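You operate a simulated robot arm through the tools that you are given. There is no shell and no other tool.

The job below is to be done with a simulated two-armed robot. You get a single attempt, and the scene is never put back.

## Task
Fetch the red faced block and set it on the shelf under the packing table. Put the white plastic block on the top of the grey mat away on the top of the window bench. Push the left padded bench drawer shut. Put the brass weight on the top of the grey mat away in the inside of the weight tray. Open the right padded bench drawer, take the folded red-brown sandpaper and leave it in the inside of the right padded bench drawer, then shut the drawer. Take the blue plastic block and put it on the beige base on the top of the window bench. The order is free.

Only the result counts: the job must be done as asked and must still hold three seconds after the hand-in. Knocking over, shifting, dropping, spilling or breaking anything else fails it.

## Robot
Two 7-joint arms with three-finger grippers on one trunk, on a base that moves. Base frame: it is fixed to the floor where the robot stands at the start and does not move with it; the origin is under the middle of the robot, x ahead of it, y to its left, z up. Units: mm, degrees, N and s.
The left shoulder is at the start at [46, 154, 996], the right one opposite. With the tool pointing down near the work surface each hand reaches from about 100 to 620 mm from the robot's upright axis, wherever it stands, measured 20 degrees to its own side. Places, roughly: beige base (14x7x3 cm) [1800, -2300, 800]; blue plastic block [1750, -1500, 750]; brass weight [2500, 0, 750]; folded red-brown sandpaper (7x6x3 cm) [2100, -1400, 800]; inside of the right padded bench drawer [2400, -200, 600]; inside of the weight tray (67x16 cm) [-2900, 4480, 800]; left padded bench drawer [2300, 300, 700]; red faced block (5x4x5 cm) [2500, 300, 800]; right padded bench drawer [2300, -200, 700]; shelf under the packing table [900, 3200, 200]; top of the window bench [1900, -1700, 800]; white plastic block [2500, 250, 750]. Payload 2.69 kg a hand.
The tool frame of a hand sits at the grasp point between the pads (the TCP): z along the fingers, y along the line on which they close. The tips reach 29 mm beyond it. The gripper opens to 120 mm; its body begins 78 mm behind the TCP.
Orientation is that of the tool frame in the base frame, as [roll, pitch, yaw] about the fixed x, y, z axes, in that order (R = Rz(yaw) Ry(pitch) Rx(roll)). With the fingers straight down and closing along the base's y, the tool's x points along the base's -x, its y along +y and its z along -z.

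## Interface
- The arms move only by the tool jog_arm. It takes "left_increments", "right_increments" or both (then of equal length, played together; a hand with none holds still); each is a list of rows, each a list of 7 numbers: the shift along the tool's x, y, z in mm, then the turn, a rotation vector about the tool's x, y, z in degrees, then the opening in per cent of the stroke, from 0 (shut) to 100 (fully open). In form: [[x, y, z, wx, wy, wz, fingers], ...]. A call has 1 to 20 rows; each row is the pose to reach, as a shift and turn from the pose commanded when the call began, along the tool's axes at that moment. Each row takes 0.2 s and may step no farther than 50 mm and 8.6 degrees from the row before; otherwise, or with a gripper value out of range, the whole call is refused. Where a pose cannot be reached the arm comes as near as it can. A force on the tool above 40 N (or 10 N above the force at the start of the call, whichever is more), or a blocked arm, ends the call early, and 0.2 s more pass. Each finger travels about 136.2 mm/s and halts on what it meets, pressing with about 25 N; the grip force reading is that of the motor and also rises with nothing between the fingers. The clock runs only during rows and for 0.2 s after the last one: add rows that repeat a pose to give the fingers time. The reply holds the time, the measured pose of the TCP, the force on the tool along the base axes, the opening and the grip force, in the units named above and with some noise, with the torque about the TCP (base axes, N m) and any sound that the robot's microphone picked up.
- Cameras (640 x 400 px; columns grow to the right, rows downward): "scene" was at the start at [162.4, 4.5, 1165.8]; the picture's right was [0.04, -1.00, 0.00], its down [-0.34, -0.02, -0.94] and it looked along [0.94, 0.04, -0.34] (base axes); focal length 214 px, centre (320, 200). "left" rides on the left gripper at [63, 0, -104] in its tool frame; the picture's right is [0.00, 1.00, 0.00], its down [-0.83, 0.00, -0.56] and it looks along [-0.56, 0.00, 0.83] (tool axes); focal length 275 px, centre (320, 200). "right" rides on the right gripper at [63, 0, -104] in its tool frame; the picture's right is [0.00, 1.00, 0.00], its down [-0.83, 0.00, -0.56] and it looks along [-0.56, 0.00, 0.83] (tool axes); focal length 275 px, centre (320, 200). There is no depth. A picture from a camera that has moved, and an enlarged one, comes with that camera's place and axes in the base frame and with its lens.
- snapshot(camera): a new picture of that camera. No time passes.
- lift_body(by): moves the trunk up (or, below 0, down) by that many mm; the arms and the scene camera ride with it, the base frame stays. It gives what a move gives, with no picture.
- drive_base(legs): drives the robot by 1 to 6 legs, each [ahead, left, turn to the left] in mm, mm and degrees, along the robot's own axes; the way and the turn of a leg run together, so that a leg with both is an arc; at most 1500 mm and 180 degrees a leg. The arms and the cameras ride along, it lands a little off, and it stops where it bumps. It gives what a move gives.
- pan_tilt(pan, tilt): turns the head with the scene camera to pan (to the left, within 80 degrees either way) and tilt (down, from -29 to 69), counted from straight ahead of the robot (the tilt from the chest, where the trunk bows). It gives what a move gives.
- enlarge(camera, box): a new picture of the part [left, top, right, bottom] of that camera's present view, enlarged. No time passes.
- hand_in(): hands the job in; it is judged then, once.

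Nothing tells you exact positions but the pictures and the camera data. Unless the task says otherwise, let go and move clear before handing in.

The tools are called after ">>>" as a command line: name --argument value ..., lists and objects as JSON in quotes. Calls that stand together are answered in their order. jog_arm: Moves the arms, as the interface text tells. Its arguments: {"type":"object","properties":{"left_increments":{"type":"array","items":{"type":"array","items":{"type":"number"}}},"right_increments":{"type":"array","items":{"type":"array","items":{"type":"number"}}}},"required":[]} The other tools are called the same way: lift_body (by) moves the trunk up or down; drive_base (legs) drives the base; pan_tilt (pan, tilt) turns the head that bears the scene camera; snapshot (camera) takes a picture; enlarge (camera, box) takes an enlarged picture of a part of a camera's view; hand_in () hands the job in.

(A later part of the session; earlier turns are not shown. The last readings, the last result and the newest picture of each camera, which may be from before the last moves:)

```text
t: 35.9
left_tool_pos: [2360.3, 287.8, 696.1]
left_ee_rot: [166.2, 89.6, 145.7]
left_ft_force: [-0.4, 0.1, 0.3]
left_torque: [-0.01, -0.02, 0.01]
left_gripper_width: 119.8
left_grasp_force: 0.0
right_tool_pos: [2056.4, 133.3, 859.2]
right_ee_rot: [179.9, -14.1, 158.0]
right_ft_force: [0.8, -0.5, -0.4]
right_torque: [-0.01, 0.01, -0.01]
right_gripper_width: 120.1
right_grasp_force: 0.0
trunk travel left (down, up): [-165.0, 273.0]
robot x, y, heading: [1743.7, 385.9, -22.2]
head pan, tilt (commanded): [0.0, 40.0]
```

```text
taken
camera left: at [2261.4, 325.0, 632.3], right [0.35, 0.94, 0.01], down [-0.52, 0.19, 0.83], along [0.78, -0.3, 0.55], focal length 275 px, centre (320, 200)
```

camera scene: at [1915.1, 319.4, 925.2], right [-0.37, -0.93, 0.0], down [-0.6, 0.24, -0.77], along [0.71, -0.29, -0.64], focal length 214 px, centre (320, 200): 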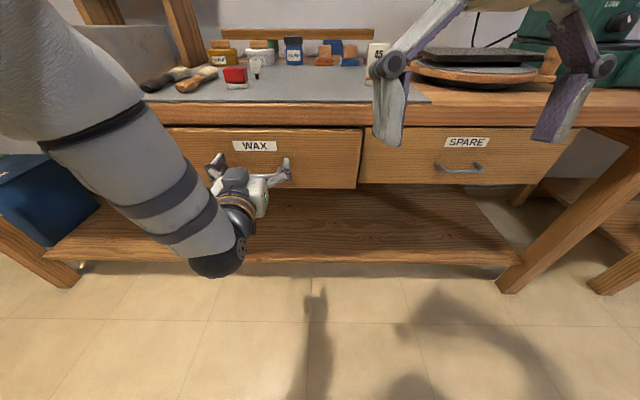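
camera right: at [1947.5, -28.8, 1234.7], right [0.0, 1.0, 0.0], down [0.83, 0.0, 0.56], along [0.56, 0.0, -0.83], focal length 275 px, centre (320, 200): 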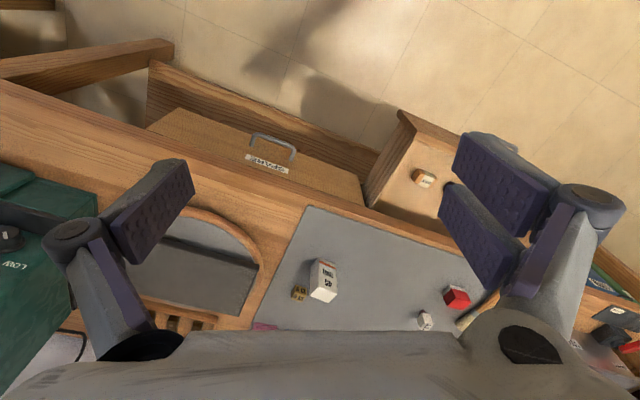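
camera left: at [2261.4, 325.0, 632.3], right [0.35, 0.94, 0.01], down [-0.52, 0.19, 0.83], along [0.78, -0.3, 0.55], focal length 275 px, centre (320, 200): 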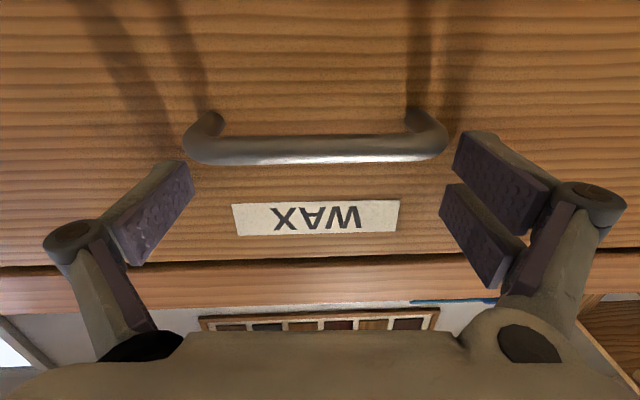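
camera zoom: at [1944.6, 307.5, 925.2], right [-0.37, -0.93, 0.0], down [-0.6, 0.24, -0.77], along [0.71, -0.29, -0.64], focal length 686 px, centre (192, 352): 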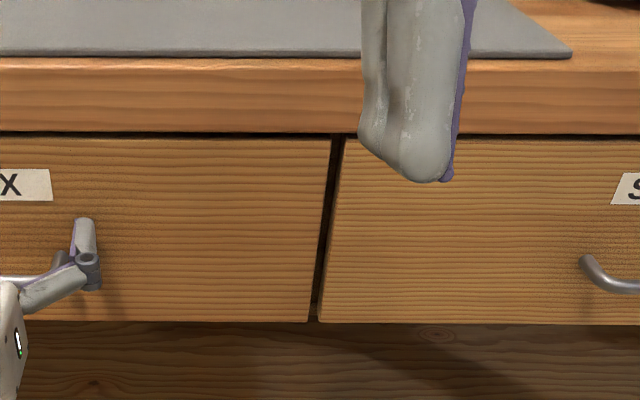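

>>> drive_base --legs '[[15, 0, 0]]'

>>> enlarge --camera "scene" --box '[260, 90, 460, 215]'

>>> snapshot --camera "left"

```text
t: 36.8
left_tool_pos: [2358.9, 279.8, 696.3]
left_ee_rot: [137.5, 89.5, 115.6]
left_ft_force: [-43.4, 26.2, 17.6]
left_torque: [2.02, -1.3, -3.35]
left_gripper_width: 108.1
left_grasp_force: 45.0
right_tool_pos: [2062.9, 132.2, 862.9]
right_ee_rot: [179.8, -13.7, 158.2]
right_ft_force: [-0.1, -0.3, 0.3]
right_torque: [-0.04, -0.02, -0.04]
right_gripper_width: 119.9
right_grasp_force: 0.0
trunk travel left (down, up): [-165.0, 273.0]
robot x, y, heading: [1756.3, 386.4, -21.8]
head pan, tilt (commanded): [0.0, 40.0]
stopped in leg 1: the force on the tool passed its limit at 73 N (the readings are from after the stop); the commanded pose is now the measured one
```

```text
3.20 times, centred on (360, 152) of scene
camera zoom: at [1950.4, 305.7, 926.6], right [-0.37, -0.93, 0.0], down [-0.59, 0.24, -0.77], along [0.71, -0.29, -0.64], focal length 686 px, centre (192, 352)
```

zoom: 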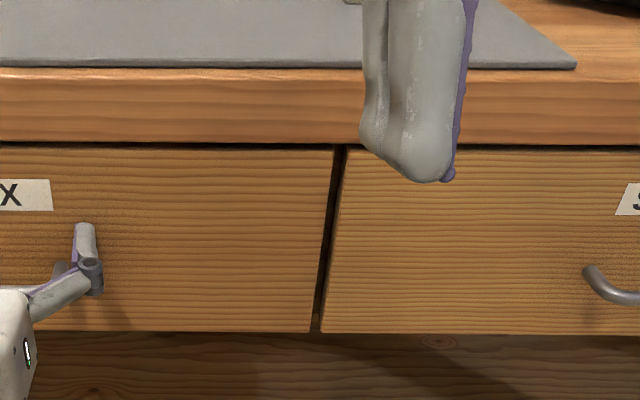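

```text
taken
camera left: at [2261.5, 319.8, 633.6], right [0.37, 0.93, 0.01], down [-0.51, 0.2, 0.83], along [0.77, -0.32, 0.55], focal length 275 px, centre (320, 200)
```

left: 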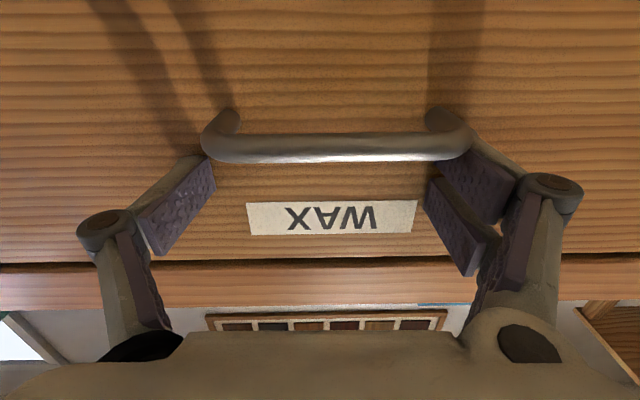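

The WAX drawer is against its stop (flush with its neighbour). I'll reopen the fingers and back the base straight off so as not to drag the handle.

>>> jog_arm --left_increments '[[0, 0, -4, 0, 0, 0, 100], [0, 2, -10, 0, 0, 0, 100], [0, 4, -18, 0, 0, 0, 100], [0, 4, -26, 0, 0, 0, 100]]'

>>> snapshot --camera "left"

```text
t: 37.8
left_tool_pos: [2340.1, 291.4, 693.1]
left_ee_rot: [178.1, 89.1, 156.4]
left_ft_force: [-0.4, 0.0, -0.8]
left_torque: [0.01, -0.01, 0.02]
left_gripper_width: 120.0
left_grasp_force: 0.1
right_tool_pos: [2066.7, 128.6, 860.2]
right_ee_rot: [179.8, -14.0, 158.0]
right_ft_force: [0.4, -0.3, 0.8]
right_torque: [0.04, 0.01, 0.01]
right_gripper_width: 119.9
right_grasp_force: 0.0
trunk travel left (down, up): [-165.0, 273.0]
robot x, y, heading: [1757.1, 383.1, -21.8]
head pan, tilt (commanded): [0.0, 40.0]
```

```text
taken
camera left: at [2242.2, 330.0, 630.7], right [0.37, 0.93, 0.01], down [-0.51, 0.2, 0.84], along [0.78, -0.31, 0.54], focal length 275 px, centre (320, 200)
```

left: 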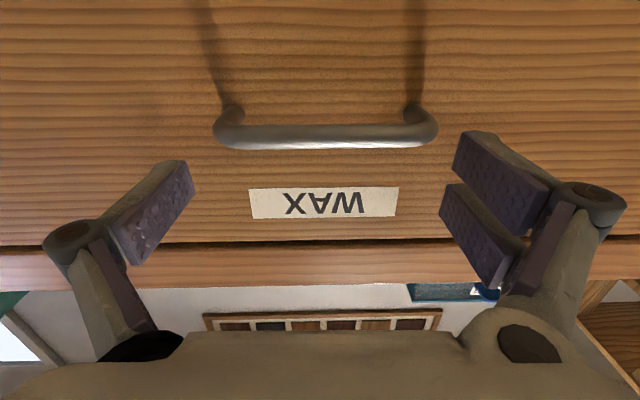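

The WAX drawer is shut. While the left hand is still level, I'll back off and move right to the SPARE drawer to open it.

>>> drive_base --legs '[[-120, 0, 0], [0, -447, 0]]'

>>> snapshot --camera "left"

>>> snapshot --camera "scene"

```text
t: 42.6
left_tool_pos: [2061.6, -76.6, 692.8]
left_ee_rot: [177.9, 89.1, 156.2]
left_ft_force: [0.5, 0.6, 0.2]
left_torque: [0.04, 0.01, 0.0]
left_gripper_width: 120.2
left_grasp_force: 0.1
right_tool_pos: [1788.5, -239.7, 859.6]
right_ee_rot: [179.9, -14.0, 158.0]
right_ft_force: [0.0, 0.1, 0.2]
right_torque: [-0.01, 0.01, -0.02]
right_gripper_width: 120.2
right_grasp_force: 0.0
trunk travel left (down, up): [-165.0, 273.0]
robot x, y, heading: [1479.8, 17.4, -22.0]
head pan, tilt (commanded): [0.0, 40.0]
```

```text
taken
camera left: at [1964.3, -38.0, 630.6], right [0.37, 0.93, 0.01], down [-0.51, 0.2, 0.84], along [0.78, -0.31, 0.54], focal length 275 px, centre (320, 200)
```

left: 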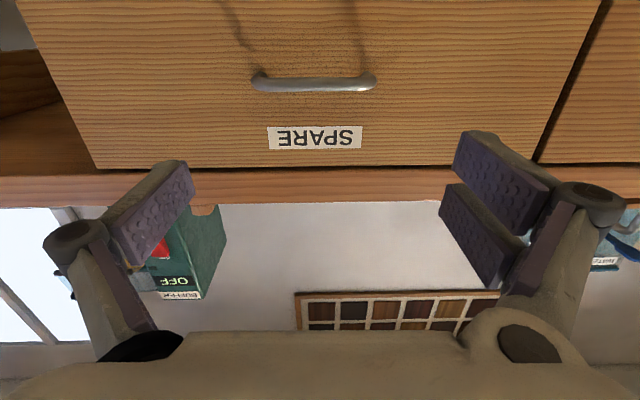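

```text
taken
camera scene: at [1677.2, -64.7, 925.3], right [-0.37, -0.93, 0.0], down [-0.6, 0.24, -0.77], along [0.71, -0.29, -0.64], focal length 214 px, centre (320, 200)
```

scene: 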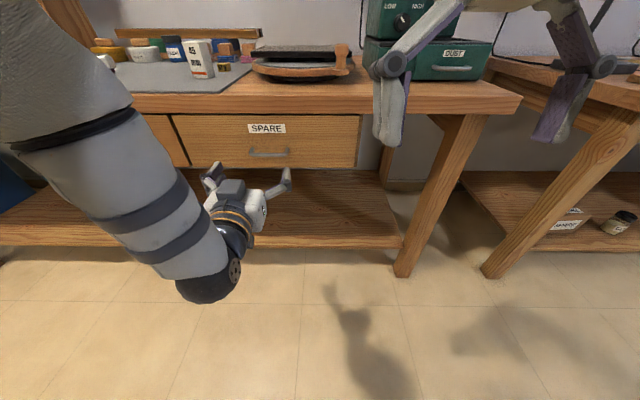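

The SPARE handle is at about (2177, −127, 670), in line with the hand. I'll roll the left hand 90° so the fingers close vertically around the bar.

>>> jog_arm --left_increments '[[2, 0, 0, 0, 0, 8.2, 100], [4, 0, 0, 0, 0, 16.4, 100], [6, 0, 0, 0, 0, 24.5, 100], [8, 0, 0, 0, 0, 32.7, 100], [10, 0, 0, 0, 0, 40.9, 100], [12, 0, 0, 0, 0, 49.1, 100], [14, 0, 0, 0, 0, 57.3, 100], [16, 0, 0, 0, 0, 65.5, 100], [18, 0, 0, 0, 0, 73.6, 100], [20, 0, 0, 0, 0, 81.8, 100], [23, 0, 0, 0, 0, 90, 100], [23, 0, 0, 0, 0, 90, 100]]'

>>> snapshot --camera "left"

>>> snapshot --camera "scene"

```text
t: 45.2
left_tool_pos: [2062.5, -75.8, 668.8]
left_ee_rot: [90.9, -0.1, 68.4]
left_ft_force: [0.0, -0.3, -0.4]
left_torque: [0.0, -0.02, -0.01]
left_gripper_width: 120.3
left_grasp_force: 0.1
right_tool_pos: [1789.9, -238.5, 859.1]
right_ee_rot: [179.9, -14.0, 158.0]
right_ft_force: [0.5, 0.5, 0.5]
right_torque: [0.02, -0.02, 0.03]
right_gripper_width: 120.0
right_grasp_force: 0.1
trunk travel left (down, up): [-165.0, 273.0]
robot x, y, heading: [1478.5, 13.8, -22.3]
head pan, tilt (commanded): [0.0, 40.0]
```

```text
taken
camera left: at [1988.2, 20.0, 670.8], right [0.01, -0.01, 1.0], down [-0.82, -0.57, 0.0], along [0.57, -0.82, -0.02], focal length 275 px, centre (320, 200)
```

left: 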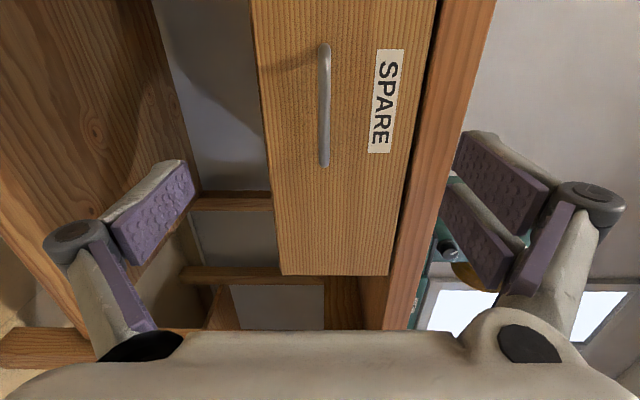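

```text
taken
camera scene: at [1677.2, -64.6, 925.3], right [-0.37, -0.93, 0.0], down [-0.6, 0.24, -0.77], along [0.71, -0.29, -0.64], focal length 214 px, centre (320, 200)
```

scene: 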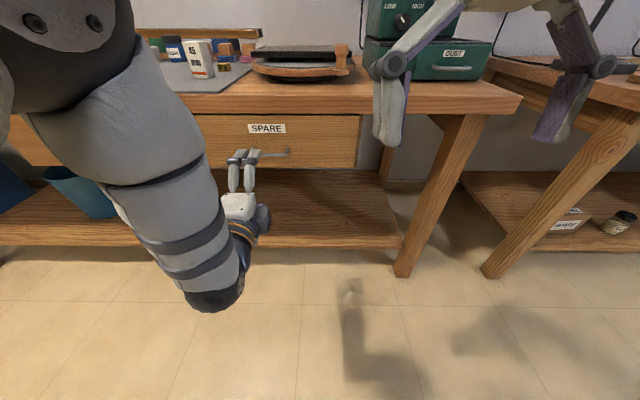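

The hand is rolled correctly and the bar is level with it. I'll half-close the fingers, drive 50 mm forward, then ease in with the arm.

>>> jog_arm --left_increments '[[0, 0, 0, 0, 0, 0, 45], [0, 0, 0, 0, 0, 0, 45], [0, 0, 0, 0, 0, 0, 45]]'

>>> drive_base --legs '[[60, 0, 0]]'

>>> snapshot --camera "left"

>>> snapshot --camera "scene"

```text
t: 46.0
left_tool_pos: [2061.6, -76.0, 669.7]
left_ee_rot: [90.9, -0.1, 68.4]
left_ft_force: [0.3, 0.7, 0.3]
left_torque: [0.01, -0.02, -0.01]
left_gripper_width: 54.1
left_grasp_force: 0.1
right_tool_pos: [1788.6, -239.6, 859.7]
right_ee_rot: [179.9, -13.9, 158.0]
right_ft_force: [0.2, 0.1, 0.7]
right_torque: [-0.03, 0.01, 0.03]
right_gripper_width: 119.9
right_grasp_force: 0.1
trunk travel left (down, up): [-165.0, 273.0]
robot x, y, heading: [1478.3, 14.0, -21.9]
head pan, tilt (commanded): [0.0, 40.0]
```

```text
t: 47.0
left_tool_pos: [2117.0, -98.1, 668.9]
left_ee_rot: [91.0, 0.0, 68.3]
left_ft_force: [0.1, 0.4, -0.8]
left_torque: [0.01, -0.04, 0.02]
left_gripper_width: 54.2
left_grasp_force: 0.1
right_tool_pos: [1845.5, -261.5, 859.8]
right_ee_rot: [179.9, -13.9, 158.1]
right_ft_force: [0.4, 0.3, 0.7]
right_torque: [0.0, -0.03, 0.0]
right_gripper_width: 119.8
right_grasp_force: 0.1
trunk travel left (down, up): [-165.0, 273.0]
robot x, y, heading: [1534.1, -3.9, -22.0]
head pan, tilt (commanded): [0.0, 40.0]
```

```text
taken
camera left: at [2043.5, -2.2, 670.6], right [0.01, -0.01, 1.0], down [-0.82, -0.57, 0.0], along [0.57, -0.82, -0.02], focal length 275 px, centre (320, 200)
```

left: 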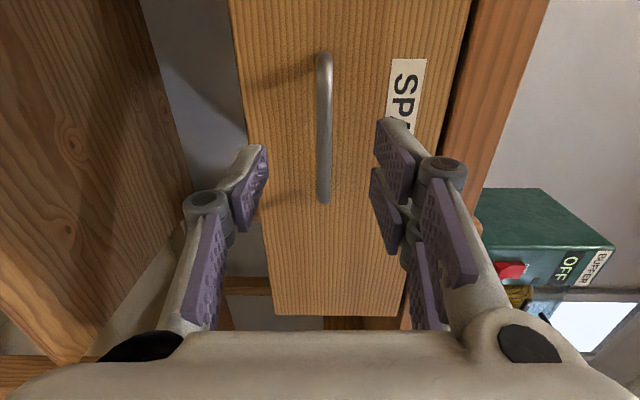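

```text
taken
camera scene: at [1732.7, -86.9, 925.2], right [-0.37, -0.93, 0.0], down [-0.6, 0.24, -0.77], along [0.71, -0.29, -0.64], focal length 214 px, centre (320, 200)
```

scene: 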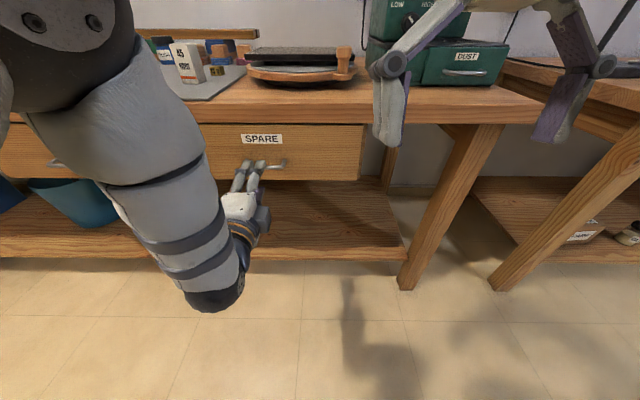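

>>> jog_arm --left_increments '[[0, 1, 10, 0, 0, 0, 45], [0, 1, 20, 0, 0, 0, 45], [0, 1, 30, 0, 0, 0, 45], [0, 1, 38, 0, 0, 0, 45], [0, 1, 44, 0, 0, 0, 45]]'

>>> snapshot --camera "left"

```text
t: 48.2
left_tool_pos: [2158.2, -115.6, 668.9]
left_ee_rot: [90.9, -0.1, 68.5]
left_ft_force: [1.2, -1.2, 0.1]
left_torque: [0.02, -0.02, 0.0]
left_gripper_width: 54.0
left_grasp_force: 0.1
right_tool_pos: [1844.2, -260.7, 859.8]
right_ee_rot: [179.9, -14.1, 158.0]
right_ft_force: [0.1, 0.8, -0.5]
right_torque: [-0.01, -0.01, 0.02]
right_gripper_width: 120.0
right_grasp_force: 0.0
trunk travel left (down, up): [-165.0, 273.0]
robot x, y, heading: [1533.3, -5.2, -21.8]
head pan, tilt (commanded): [0.0, 40.0]
```

```text
taken
camera left: at [2084.3, -18.2, 671.1], right [0.01, -0.01, 1.0], down [-0.82, -0.57, 0.0], along [0.57, -0.82, -0.02], focal length 275 px, centre (320, 200)
```

left: 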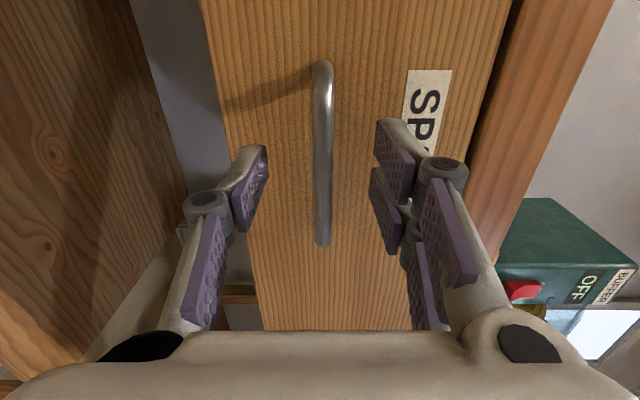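

>>> jog_arm --left_increments '[[0, 1, 6, 0, 0, 0, 45], [0, 1, 12, 0, 0, 0, 45], [0, 1, 12, 0, 0, 0, 25], [0, 1, 12, 0, 0, 0, 0], [0, 1, 12, 0, 0, 0, 0], [0, 1, 12, 0, 0, 0, 0]]'

>>> snapshot --camera "left"

```text
t: 49.6
left_tool_pos: [2169.2, -119.4, 671.6]
left_ee_rot: [90.8, 0.1, 68.3]
left_ft_force: [1.4, -0.6, 3.1]
left_torque: [0.0, 0.0, -0.08]
left_gripper_width: 8.9
left_grasp_force: 36.8
right_tool_pos: [1843.9, -260.9, 859.8]
right_ee_rot: [179.9, -14.0, 158.1]
right_ft_force: [0.4, 0.6, -0.7]
right_torque: [0.04, -0.03, 0.0]
right_gripper_width: 120.2
right_grasp_force: 0.0
trunk travel left (down, up): [-165.0, 273.0]
robot x, y, heading: [1534.7, -8.1, -21.8]
head pan, tilt (commanded): [0.0, 40.0]
```

```text
taken
camera left: at [2095.4, -22.6, 672.2], right [0.01, -0.01, 1.0], down [-0.82, -0.57, 0.0], along [0.57, -0.82, -0.01], focal length 275 px, centre (320, 200)
```

left: 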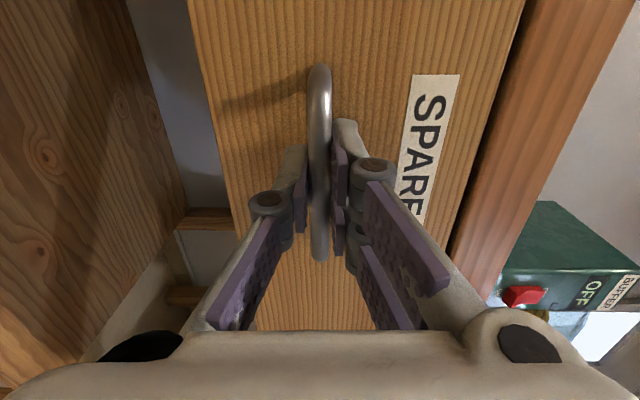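

The bar is gripped. I'll pull the drawer open by driving back.

>>> drive_base --legs '[[-100, 0, 0]]'

>>> snapshot --camera "scene"

```text
t: 50.7
left_tool_pos: [2077.7, -80.9, 671.1]
left_ee_rot: [90.8, 0.0, 68.6]
left_ft_force: [2.9, 9.4, 5.5]
left_torque: [0.01, -0.04, 0.0]
left_gripper_width: 8.4
left_grasp_force: 36.5
right_tool_pos: [1751.7, -224.0, 860.0]
right_ee_rot: [179.9, -14.0, 158.0]
right_ft_force: [0.2, 0.9, 0.5]
right_torque: [-0.01, -0.01, 0.03]
right_gripper_width: 119.9
right_grasp_force: 0.1
trunk travel left (down, up): [-165.0, 273.0]
robot x, y, heading: [1442.0, 28.9, -21.9]
head pan, tilt (commanded): [0.0, 40.0]
```

```text
taken
camera scene: at [1640.3, -49.0, 925.4], right [-0.37, -0.93, 0.0], down [-0.6, 0.24, -0.77], along [0.71, -0.29, -0.64], focal length 214 px, centre (320, 200)
```

scene: 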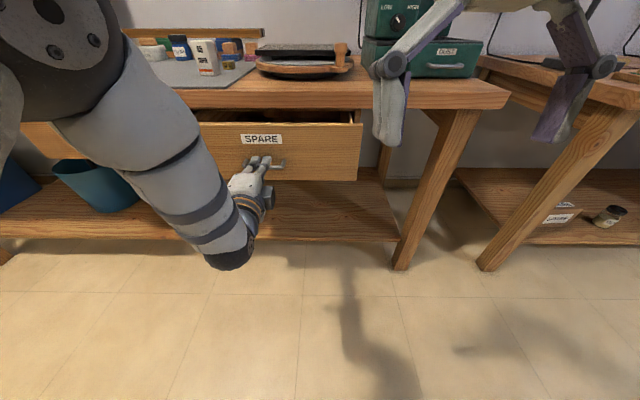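

>>> drive_base --legs '[[-100, 0, 0]]'

>>> snapshot --camera "scene"

```text
t: 51.9
left_tool_pos: [1987.2, -42.5, 670.7]
left_ee_rot: [90.8, 0.0, 68.7]
left_ft_force: [1.7, 7.6, 2.7]
left_torque: [-0.01, -0.01, 0.05]
left_gripper_width: 8.8
left_grasp_force: 36.3
right_tool_pos: [1659.1, -184.8, 859.4]
right_ee_rot: [179.9, -14.0, 158.1]
right_ft_force: [-0.1, 0.5, -0.6]
right_torque: [0.0, 0.01, 0.0]
right_gripper_width: 120.0
right_grasp_force: 0.3
trunk travel left (down, up): [-165.0, 273.0]
robot x, y, heading: [1349.6, 66.2, -21.9]
head pan, tilt (commanded): [0.0, 40.0]
```

```text
taken
camera scene: at [1548.0, -11.7, 925.3], right [-0.37, -0.93, 0.0], down [-0.6, 0.24, -0.77], along [0.71, -0.29, -0.64], focal length 214 px, centre (320, 200)
```

scene: 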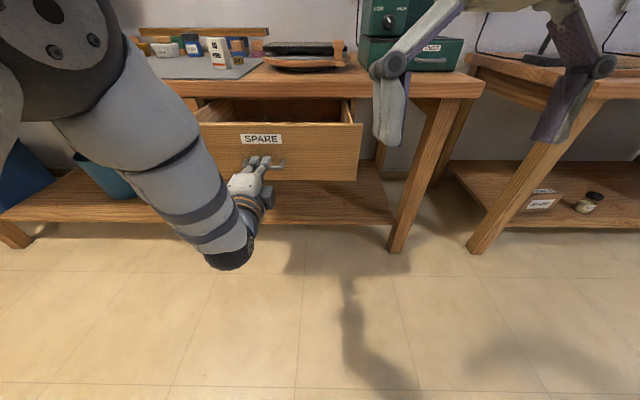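

The drawer is open ~197 mm. I'll release the handle and back away, then raise the trunk and bring the hand back to tool-down.

>>> jog_arm --left_increments '[[0, 0, 0, 0, 0, 0, 30], [0, 0, 0, 0, 0, 0, 45], [0, 0, 0, 0, 0, 0, 45], [0, 0, -10, 0, 0, 0, 45], [0, 0, -25, 0, 0, 0, 45], [0, 0, -40, 0, 0, 0, 45]]'

>>> drive_base --legs '[[-100, 0, 0]]'

>>> lift_body --by 200

>>> snapshot --camera "scene"

```text
t: 53.3
left_tool_pos: [1948.8, -27.9, 670.8]
left_ee_rot: [90.8, 0.0, 68.8]
left_ft_force: [0.0, -0.3, 0.3]
left_torque: [-0.02, 0.02, 0.0]
left_gripper_width: 54.2
left_grasp_force: 0.0
right_tool_pos: [1659.9, -186.4, 860.6]
right_ee_rot: [179.9, -14.0, 158.1]
right_ft_force: [0.8, -0.4, 0.3]
right_torque: [0.01, 0.01, 0.0]
right_gripper_width: 120.1
right_grasp_force: 0.0
trunk travel left (down, up): [-165.0, 273.0]
robot x, y, heading: [1346.6, 69.9, -21.8]
head pan, tilt (commanded): [0.0, 40.0]
```

```text
t: 54.4
left_tool_pos: [1856.1, 9.6, 672.1]
left_ee_rot: [90.8, 0.0, 68.8]
left_ft_force: [-0.4, -0.1, 0.2]
left_torque: [-0.05, 0.0, 0.02]
left_gripper_width: 54.1
left_grasp_force: 0.0
right_tool_pos: [1568.7, -148.8, 859.8]
right_ee_rot: [179.9, -14.0, 158.0]
right_ft_force: [0.4, 0.9, -0.5]
right_torque: [0.03, -0.02, 0.0]
right_gripper_width: 119.9
right_grasp_force: 0.1
trunk travel left (down, up): [-165.0, 273.0]
robot x, y, heading: [1257.2, 102.7, -21.9]
head pan, tilt (commanded): [0.0, 40.0]
```

```text
t: 56.6
left_tool_pos: [1856.6, 8.9, 869.0]
left_ee_rot: [91.0, -0.1, 68.9]
left_ft_force: [0.2, -0.7, -0.6]
left_torque: [0.02, -0.04, 0.0]
left_gripper_width: 54.2
left_grasp_force: 0.1
right_tool_pos: [1568.7, -149.8, 1059.7]
right_ee_rot: [179.9, -14.1, 158.2]
right_ft_force: [0.1, -0.5, 0.3]
right_torque: [0.03, 0.0, 0.04]
right_gripper_width: 120.2
right_grasp_force: 0.0
trunk travel left (down, up): [-365.0, 73.0]
robot x, y, heading: [1257.0, 105.0, -21.7]
head pan, tilt (commanded): [0.0, 40.0]
```

```text
taken
camera scene: at [1400.1, 47.3, 1134.5], right [-0.37, -0.93, 0.0], down [-0.6, 0.24, -0.77], along [0.71, -0.28, -0.64], focal length 214 px, centre (320, 200)
```

scene: 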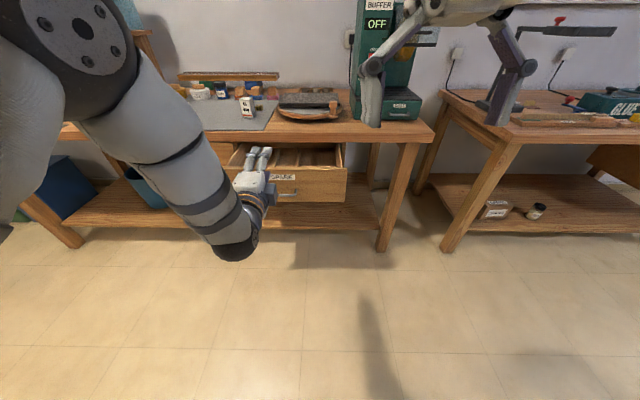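

Next I'll bring the left hand back to a compact tool-down carry pose before fetching the white block with the right hand.

>>> jog_arm --left_increments '[[1, 16.7, -14.3, 4.62, 4.62, -4.62, 60], [2, 33.4, -28.6, 9.24, 9.24, -9.24, 80], [3, 50, -43, 13.86, 13.86, -13.86, 100], [4, 66.8, -57.2, 18.5, 18.5, -18.5, 100], [5, 83.5, -71.5, 23.1, 23.1, -23.1, 100], [6, 100, -86, 27.7, 27.7, -27.7, 100], [7, 117, -100, 32.3, 32.3, -32.3, 100], [8, 133, -114, 37, 37, -37, 100], [9, 150, -129, 41.6, 41.6, -41.6, 100], [10, 167, -143, 46.2, 46.2, -46.2, 100], [11, 183, -157, 50.8, 50.8, -50.8, 100], [12, 200, -171, 55.4, 55.4, -55.4, 100], [13, 217, -186, 60, 60, -60, 100], [14, 233, -200, 64.7, 64.7, -64.7, 100], [15, 250, -215, 69.3, 69.3, -69.3, 100], [15, 250, -215, 69.3, 69.3, -69.3, 100]]'

>>> snapshot --camera "scene"

```text
t: 60.0
left_tool_pos: [1664.9, 100.0, 1124.9]
left_ee_rot: [-179.9, -0.9, 158.9]
left_ft_force: [-0.2, 0.0, 0.2]
left_torque: [0.02, 0.02, 0.0]
left_gripper_width: 119.9
left_grasp_force: 0.2
right_tool_pos: [1568.5, -149.9, 1059.6]
right_ee_rot: [179.9, -14.0, 158.1]
right_ft_force: [-0.5, 0.3, 1.1]
right_torque: [-0.02, -0.05, -0.01]
right_gripper_width: 119.9
right_grasp_force: 0.1
trunk travel left (down, up): [-365.0, 73.0]
robot x, y, heading: [1258.2, 103.2, -22.0]
head pan, tilt (commanded): [0.0, 40.0]
```

```text
taken
camera scene: at [1400.0, 47.3, 1134.5], right [-0.37, -0.93, 0.0], down [-0.6, 0.24, -0.77], along [0.71, -0.28, -0.64], focal length 214 px, centre (320, 200)
```

scene: 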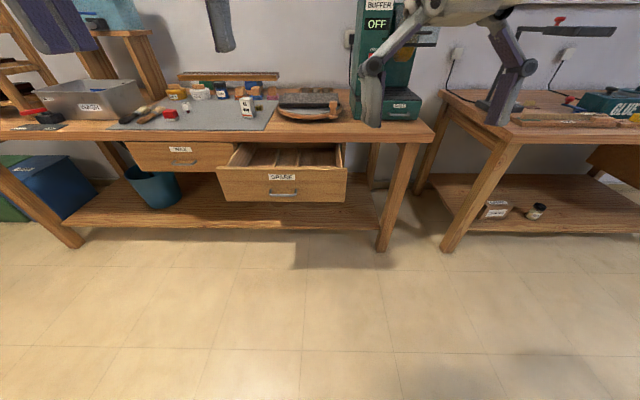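

Left drawer shut, right drawer open. Now I'll move left and forward along the bench to reach the small white block with the right hand, and straighten the right hand.

>>> drive_base --legs '[[0, 825, 0], [430, 0, 0]]'

>>> jog_arm --right_increments '[[0, 0, 0, 0, -7, 0, 70], [0, 0, 0, 0, -14.1, 0, 50]]'

>>> snapshot --camera "scene"

>>> snapshot --camera "right"

```text
t: 68.9
left_tool_pos: [2369.9, 694.8, 1125.4]
left_ee_rot: [180.0, -0.9, 158.5]
left_ft_force: [0.5, 0.0, -0.5]
left_torque: [0.02, 0.02, 0.04]
left_gripper_width: 119.9
left_grasp_force: 0.2
right_tool_pos: [2271.4, 447.0, 1060.0]
right_ee_rot: [179.9, -14.1, 158.0]
right_ft_force: [0.5, -0.4, 0.5]
right_torque: [0.03, 0.01, 0.03]
right_gripper_width: 120.1
right_grasp_force: 0.0
trunk travel left (down, up): [-365.0, 73.0]
robot x, y, heading: [1960.7, 701.4, -22.1]
head pan, tilt (commanded): [0.0, 40.0]
```

```text
t: 69.5
left_tool_pos: [2368.3, 696.2, 1126.1]
left_ee_rot: [-179.9, -0.9, 158.6]
left_ft_force: [0.2, 0.0, -0.5]
left_torque: [-0.01, 0.03, -0.02]
left_gripper_width: 120.0
left_grasp_force: 0.1
right_tool_pos: [2270.9, 446.6, 1058.5]
right_ee_rot: [179.8, 0.2, 157.9]
right_ft_force: [-0.4, -0.1, 0.9]
right_torque: [0.01, -0.05, -0.02]
right_gripper_width: 60.0
right_grasp_force: 0.0
trunk travel left (down, up): [-365.0, 73.0]
robot x, y, heading: [1959.9, 705.3, -21.9]
head pan, tilt (commanded): [0.0, 40.0]
```

```text
taken
camera scene: at [2103.2, 643.5, 1134.6], right [-0.37, -0.93, 0.0], down [-0.6, 0.24, -0.77], along [0.71, -0.29, -0.64], focal length 214 px, centre (320, 200)
```

scene: 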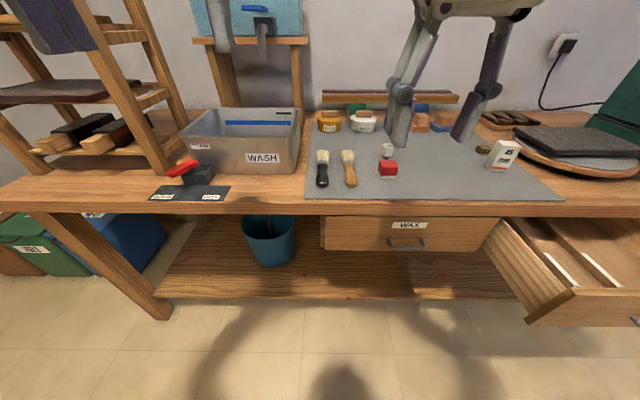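

```text
taken
camera right: at [2211.7, 469.4, 1164.2], right [0.37, 0.93, 0.0], down [0.77, -0.31, 0.56], along [0.52, -0.21, -0.83], focal length 275 px, centre (320, 200)
```

right: 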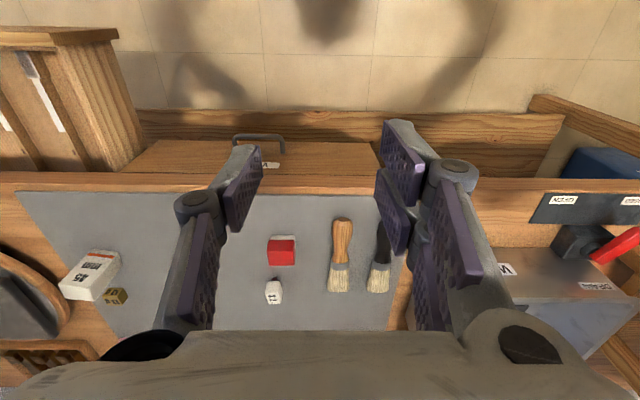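

>>> enlarge --camera "right" --box '[230, 190, 390, 310]'

>>> enlarge --camera "scene" --box '[300, 110, 460, 210]'

```text
3.33 times, centred on (310, 250) of right
camera zoom: at [2211.7, 469.4, 1164.2], right [0.37, 0.93, 0.0], down [0.77, -0.31, 0.56], along [0.52, -0.21, -0.83], focal length 918 px, centre (353, 33)
```

zoom: 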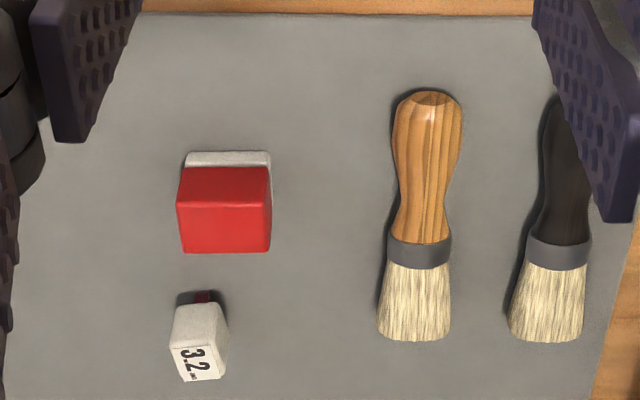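

```text
4.00 times, centred on (380, 160) of scene
camera zoom: at [2103.2, 643.5, 1134.6], right [-0.37, -0.93, 0.0], down [-0.6, 0.24, -0.77], along [0.71, -0.29, -0.64], focal length 858 px, centre (80, 360)
```

zoom: 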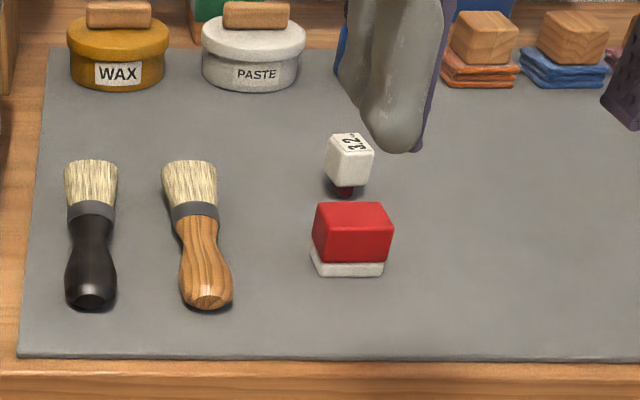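

The mat is at z≈805; the white "3.2" block's top sits near F=2314 ahead, and I'm ~185 mm short. I'll drive forward 175 mm.

>>> drive_base --legs '[[175, 0, 0]]'

>>> snapshot --camera "scene"

>>> snapshot --camera "right"

```text
t: 71.0
left_tool_pos: [2530.7, 629.9, 1124.5]
left_ee_rot: [-180.0, -0.9, 158.7]
left_ft_force: [0.5, -0.6, 0.4]
left_torque: [-0.02, -0.02, 0.02]
left_gripper_width: 120.1
left_grasp_force: 0.1
right_tool_pos: [2433.6, 381.6, 1059.7]
right_ee_rot: [179.9, 0.1, 158.1]
right_ft_force: [-0.2, -0.1, 0.6]
right_torque: [0.0, 0.04, 0.02]
right_gripper_width: 60.1
right_grasp_force: 0.1
trunk travel left (down, up): [-365.0, 73.0]
robot x, y, heading: [2121.0, 638.8, -22.0]
head pan, tilt (commanded): [0.0, 40.0]
```

```text
taken
camera scene: at [2265.8, 578.1, 1134.4], right [-0.37, -0.93, 0.0], down [-0.6, 0.24, -0.77], along [0.71, -0.29, -0.64], focal length 214 px, centre (320, 200)
```

scene: 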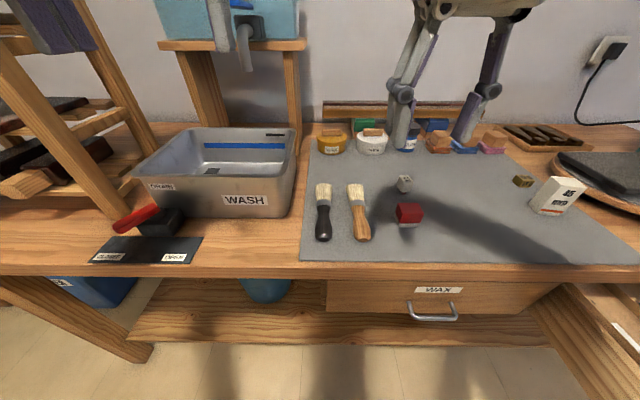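

```text
taken
camera right: at [2374.6, 404.0, 1163.9], right [0.37, 0.93, 0.0], down [0.77, -0.31, 0.56], along [0.52, -0.2, -0.83], focal length 275 px, centre (320, 200)
```

right: 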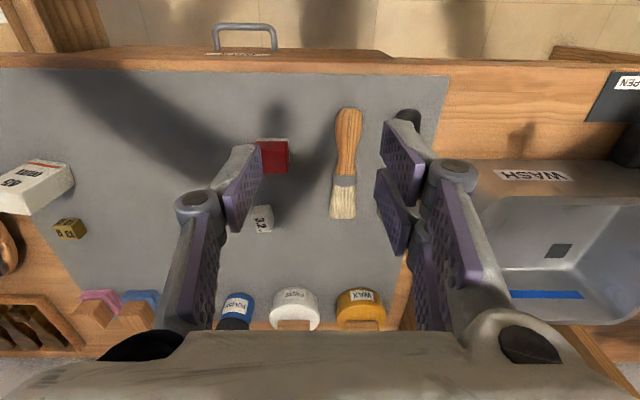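

>>> enlarge --camera "right" --box '[220, 130, 340, 250]'

>>> enlarge --camera "scene" --box '[360, 160, 460, 235]'

```text
3.33 times, centred on (280, 190) of right
camera zoom: at [2374.6, 404.0, 1163.9], right [0.37, 0.93, 0.0], down [0.77, -0.31, 0.56], along [0.52, -0.2, -0.83], focal length 918 px, centre (453, 233)
```

zoom: 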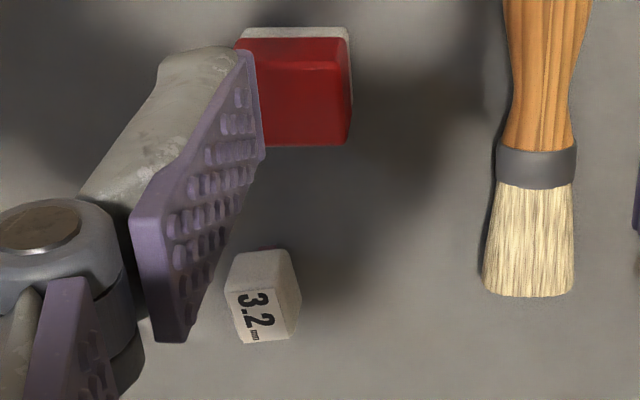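

```text
5.33 times, centred on (410, 198) of scene
camera zoom: at [2265.8, 578.1, 1134.4], right [-0.37, -0.93, 0.0], down [-0.6, 0.24, -0.77], along [0.71, -0.29, -0.64], focal length 1144 px, centre (-160, 213)
```

zoom: 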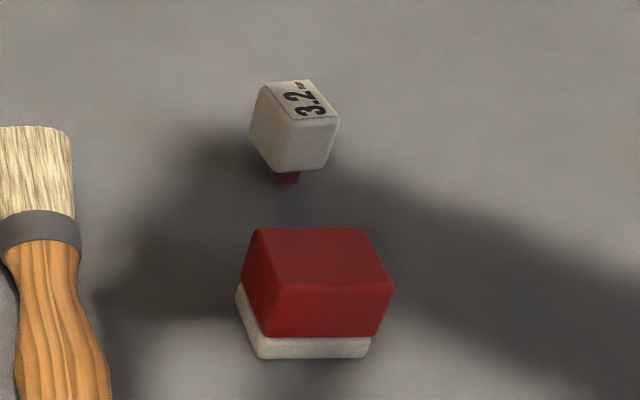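

The white block's top is at F=2311, L=1177, z≈843. I'll move the right hand above it and pause at about 60 mm clearance for a check.

>>> jog_arm --right_increments '[[-33, -15, 0, 0, 0, -1, 50], [-66, -30, 0, 0, 0, -2, 50], [-99, -44, 10, 0, 0, -3, 50], [-132, -59, 25, 0, 0, -4, 50], [-165, -74, 50, 0, 0, -5, 50], [-197.5, -88.4, 75, 0, 0, -5, 50], [-197.5, -88.4, 110, 0, 0, -5, 50], [-197.5, -88.4, 140, 0, 0, -5, 50], [-197.5, -88.4, 140, 0, 0, -5, 50]]'

>>> snapshot --camera "right"

>>> snapshot --camera "scene"

```text
t: 73.0
left_tool_pos: [2529.9, 630.6, 1124.8]
left_ee_rot: [-179.9, -0.9, 158.7]
left_ft_force: [0.5, -0.3, -1.1]
left_torque: [-0.01, -0.01, -0.01]
left_gripper_width: 119.9
left_grasp_force: 0.0
right_tool_pos: [2581.9, 225.4, 919.1]
right_ee_rot: [179.8, 0.0, 163.0]
right_ft_force: [-0.7, 0.9, -0.2]
right_torque: [-0.01, 0.0, -0.01]
right_gripper_width: 60.0
right_grasp_force: 0.0
right hand out of reach, approached as far as the arm can: row 6
trunk travel left (down, up): [-365.0, 73.0]
robot x, y, heading: [2125.4, 637.5, -21.8]
head pan, tilt (commanded): [0.0, 40.0]
```

```text
taken
camera right: at [2521.5, 243.3, 1024.2], right [0.29, 0.96, 0.0], down [0.79, -0.24, 0.56], along [0.53, -0.16, -0.83], focal length 275 px, centre (320, 200)
```

right: 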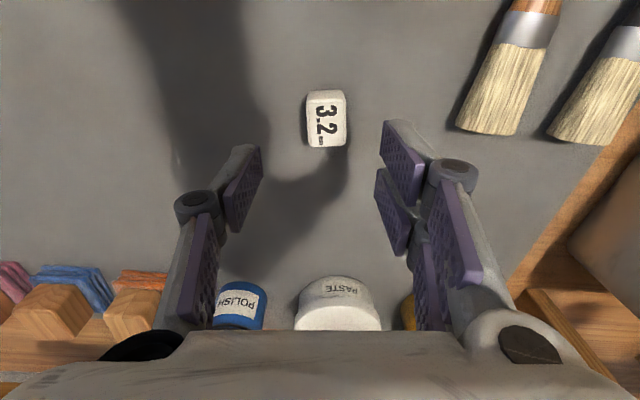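

```text
taken
camera scene: at [2265.2, 578.4, 1134.6], right [-0.37, -0.93, 0.0], down [-0.6, 0.24, -0.77], along [0.71, -0.29, -0.64], focal length 214 px, centre (320, 200)
```

scene: 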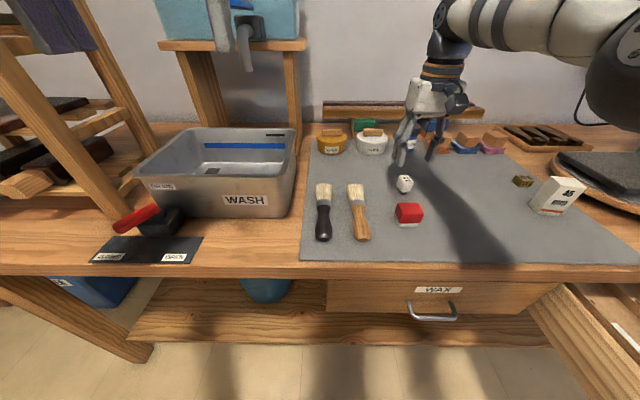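

>>> jog_arm --right_increments '[[3, 2, 20, 0, 0, 0, 50], [6, 4, 40, 0, 0, 0, 50], [6, 4, 58, 0, 0, 0, 50], [6, 4, 58, 0, 0, 0, 50]]'

>>> snapshot --camera "right"

>>> enlarge --camera "scene" --box '[360, 120, 460, 235]'

```text
t: 74.0
left_tool_pos: [2529.1, 630.4, 1124.5]
left_ee_rot: [180.0, -0.9, 158.7]
left_ft_force: [-0.5, -0.3, 0.9]
left_torque: [0.01, 0.0, 0.0]
left_gripper_width: 119.9
left_grasp_force: 0.1
right_tool_pos: [2578.3, 230.9, 860.9]
right_ee_rot: [180.0, 0.1, 163.0]
right_ft_force: [0.1, -0.1, -0.2]
right_torque: [0.01, 0.01, -0.03]
right_gripper_width: 59.9
right_grasp_force: 0.1
trunk travel left (down, up): [-365.0, 73.0]
robot x, y, heading: [2121.7, 638.6, -22.1]
head pan, tilt (commanded): [0.0, 40.0]
```

```text
taken
camera right: at [2517.4, 248.6, 965.4], right [0.29, 0.96, 0.0], down [0.79, -0.24, 0.56], along [0.53, -0.16, -0.83], focal length 275 px, centre (320, 200)
```

right: 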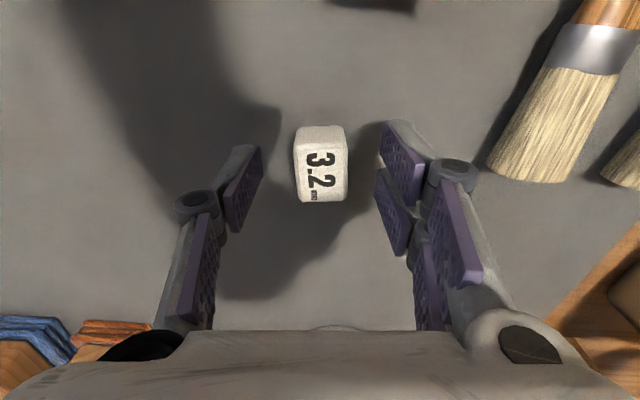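

```text
3.48 times, centred on (410, 178) of scene
camera zoom: at [2265.1, 578.4, 1134.6], right [-0.37, -0.93, 0.0], down [-0.6, 0.24, -0.77], along [0.71, -0.29, -0.64], focal length 746 px, centre (7, 278)
```

zoom: 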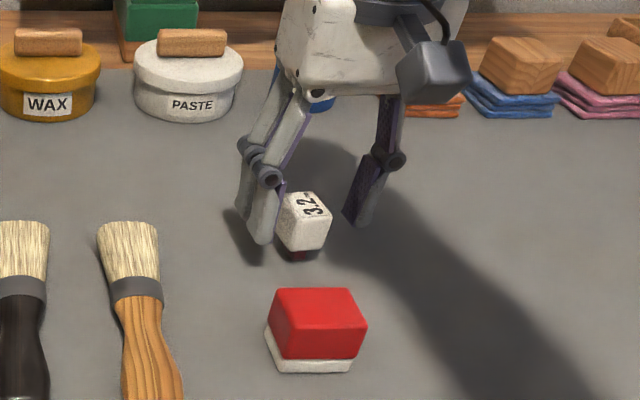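

Well centred. I'll descend the last 22 mm and close gently.

>>> jog_arm --right_increments '[[-2, 0, 8, 0, 0, 0, 50], [-4, 0, 16, 0, 0, 0, 50], [-4, 0, 22, 0, 0, 0, 50], [-4, 0, 22, 0, 0, 0, 35], [-4, 0, 22, 0, 0, 0, 20], [-4, 0, 22, 0, 0, 0, 10], [-4, 0, 22, 0, 0, 0, 10]]'

>>> snapshot --camera "right"

```text
t: 75.6
left_tool_pos: [2531.0, 631.3, 1124.6]
left_ee_rot: [179.9, -0.8, 158.7]
left_ft_force: [-0.4, -0.1, -0.6]
left_torque: [0.01, 0.01, -0.02]
left_gripper_width: 120.0
left_grasp_force: 0.1
right_tool_pos: [2582.3, 232.1, 839.4]
right_ee_rot: [179.8, 0.1, 163.0]
right_ft_force: [-0.1, 0.1, 0.0]
right_torque: [-0.01, 0.0, 0.0]
right_gripper_width: 24.5
right_grasp_force: 25.5
trunk travel left (down, up): [-365.0, 73.0]
robot x, y, heading: [2123.4, 638.2, -22.2]
head pan, tilt (commanded): [0.0, 40.0]
```

```text
taken
camera right: at [2521.4, 247.8, 943.9], right [0.29, 0.96, 0.0], down [0.79, -0.24, 0.56], along [0.53, -0.16, -0.83], focal length 275 px, centre (320, 200)
```

right: 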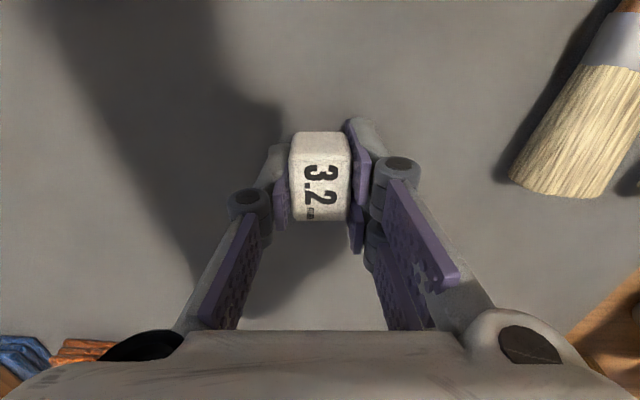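

The white block is gripped (24.5 mm). I'll lift it clear.

>>> jog_arm --right_increments '[[0, 0, -15, 0, 0, 0, 5], [0, 0, -45, 0, 0, 0, 5], [0, 0, -90, 0, 0, 0, 5], [0, 0, -135, 0, 0, 0, 5], [40, 10, -170, 0, 0, 0, 5], [80, 20, -200, 0, 0, 0, 5], [120, 30, -230, 0, 0, 0, 5], [160, 40, -250, 0, 0, 0, 5]]'

>>> snapshot --camera "right"

>>> snapshot --camera "scene"

```text
refused: row 5 steps farther than a row can; nothing moved
```

```text
taken
camera right: at [2521.4, 247.8, 943.9], right [0.29, 0.96, 0.0], down [0.79, -0.24, 0.56], along [0.53, -0.16, -0.83], focal length 275 px, centre (320, 200)
```

right: 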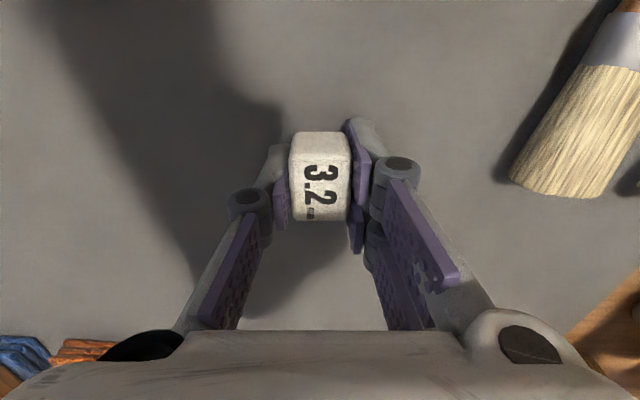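

```text
taken
camera scene: at [2265.2, 578.3, 1134.5], right [-0.37, -0.93, 0.0], down [-0.6, 0.24, -0.77], along [0.71, -0.29, -0.64], focal length 214 px, centre (320, 200)
```

scene: 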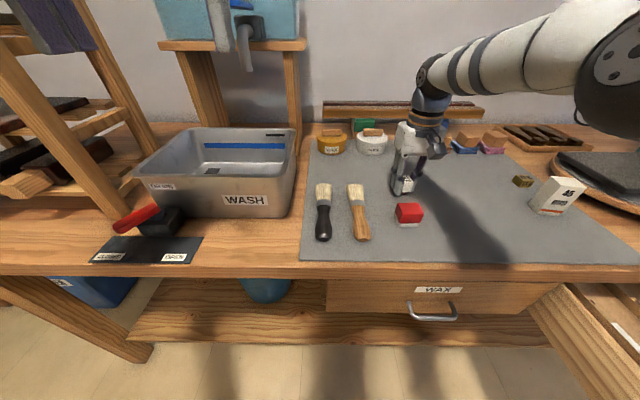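

>>> jog_arm --right_increments '[[0, 0, -10, 0, 0, 0, 5], [0, 0, -30, 0, 0, 0, 5], [0, 0, -60, 0, 0, 0, 5], [0, 0, -95, 0, 0, 0, 5], [20, 5, -125, 0, 0, 0, 5], [45, 15, -150, 0, 0, 0, 5], [75, 25, -175, 0, 0, 0, 5], [105, 35, -200, 0, 0, 0, 5], [135, 45, -220, 0, 0, 0, 5], [165, 60, -240, 0, 0, 0, 5]]'

>>> snapshot --camera "right"

>>> snapshot --camera "scene"

```text
t: 77.8
left_tool_pos: [2529.0, 630.3, 1125.3]
left_ee_rot: [179.9, -0.9, 158.7]
left_ft_force: [-0.5, -1.0, -0.4]
left_torque: [-0.04, -0.01, 0.0]
left_gripper_width: 120.0
left_grasp_force: 0.0
right_tool_pos: [2441.0, 336.3, 1079.5]
right_ee_rot: [-180.0, 0.2, 162.9]
right_ft_force: [-0.4, 0.4, -0.9]
right_torque: [-0.02, -0.01, 0.01]
right_gripper_width: 24.6
right_grasp_force: 24.9
trunk travel left (down, up): [-365.0, 73.0]
robot x, y, heading: [2121.4, 637.8, -22.1]
head pan, tilt (commanded): [0.0, 40.0]
```

```text
taken
camera right: at [2380.1, 354.0, 1183.5], right [0.29, 0.96, 0.0], down [0.79, -0.24, 0.56], along [0.54, -0.16, -0.83], focal length 275 px, centre (320, 200)
```

right: 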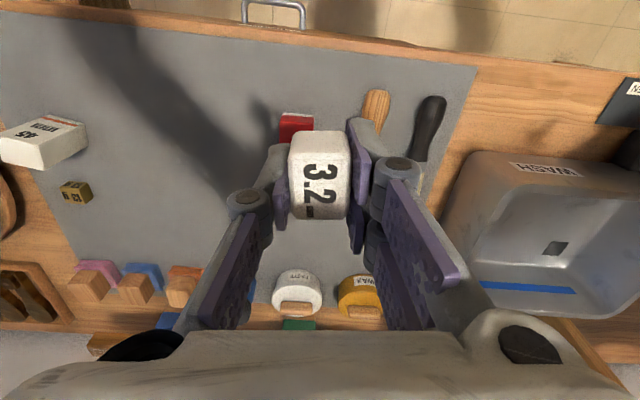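

```text
taken
camera scene: at [2264.8, 578.5, 1134.6], right [-0.37, -0.93, 0.0], down [-0.6, 0.24, -0.77], along [0.71, -0.29, -0.64], focal length 214 px, centre (320, 200)
```

scene: 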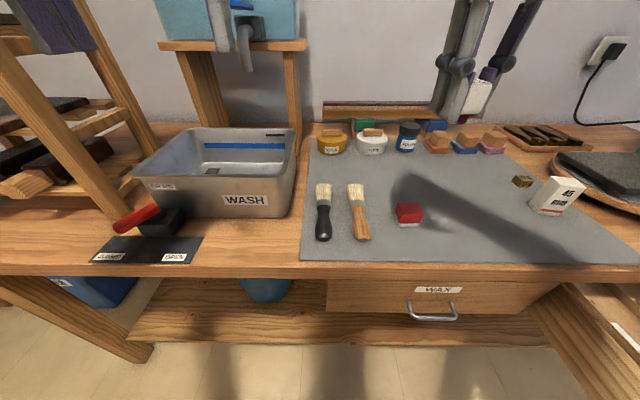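

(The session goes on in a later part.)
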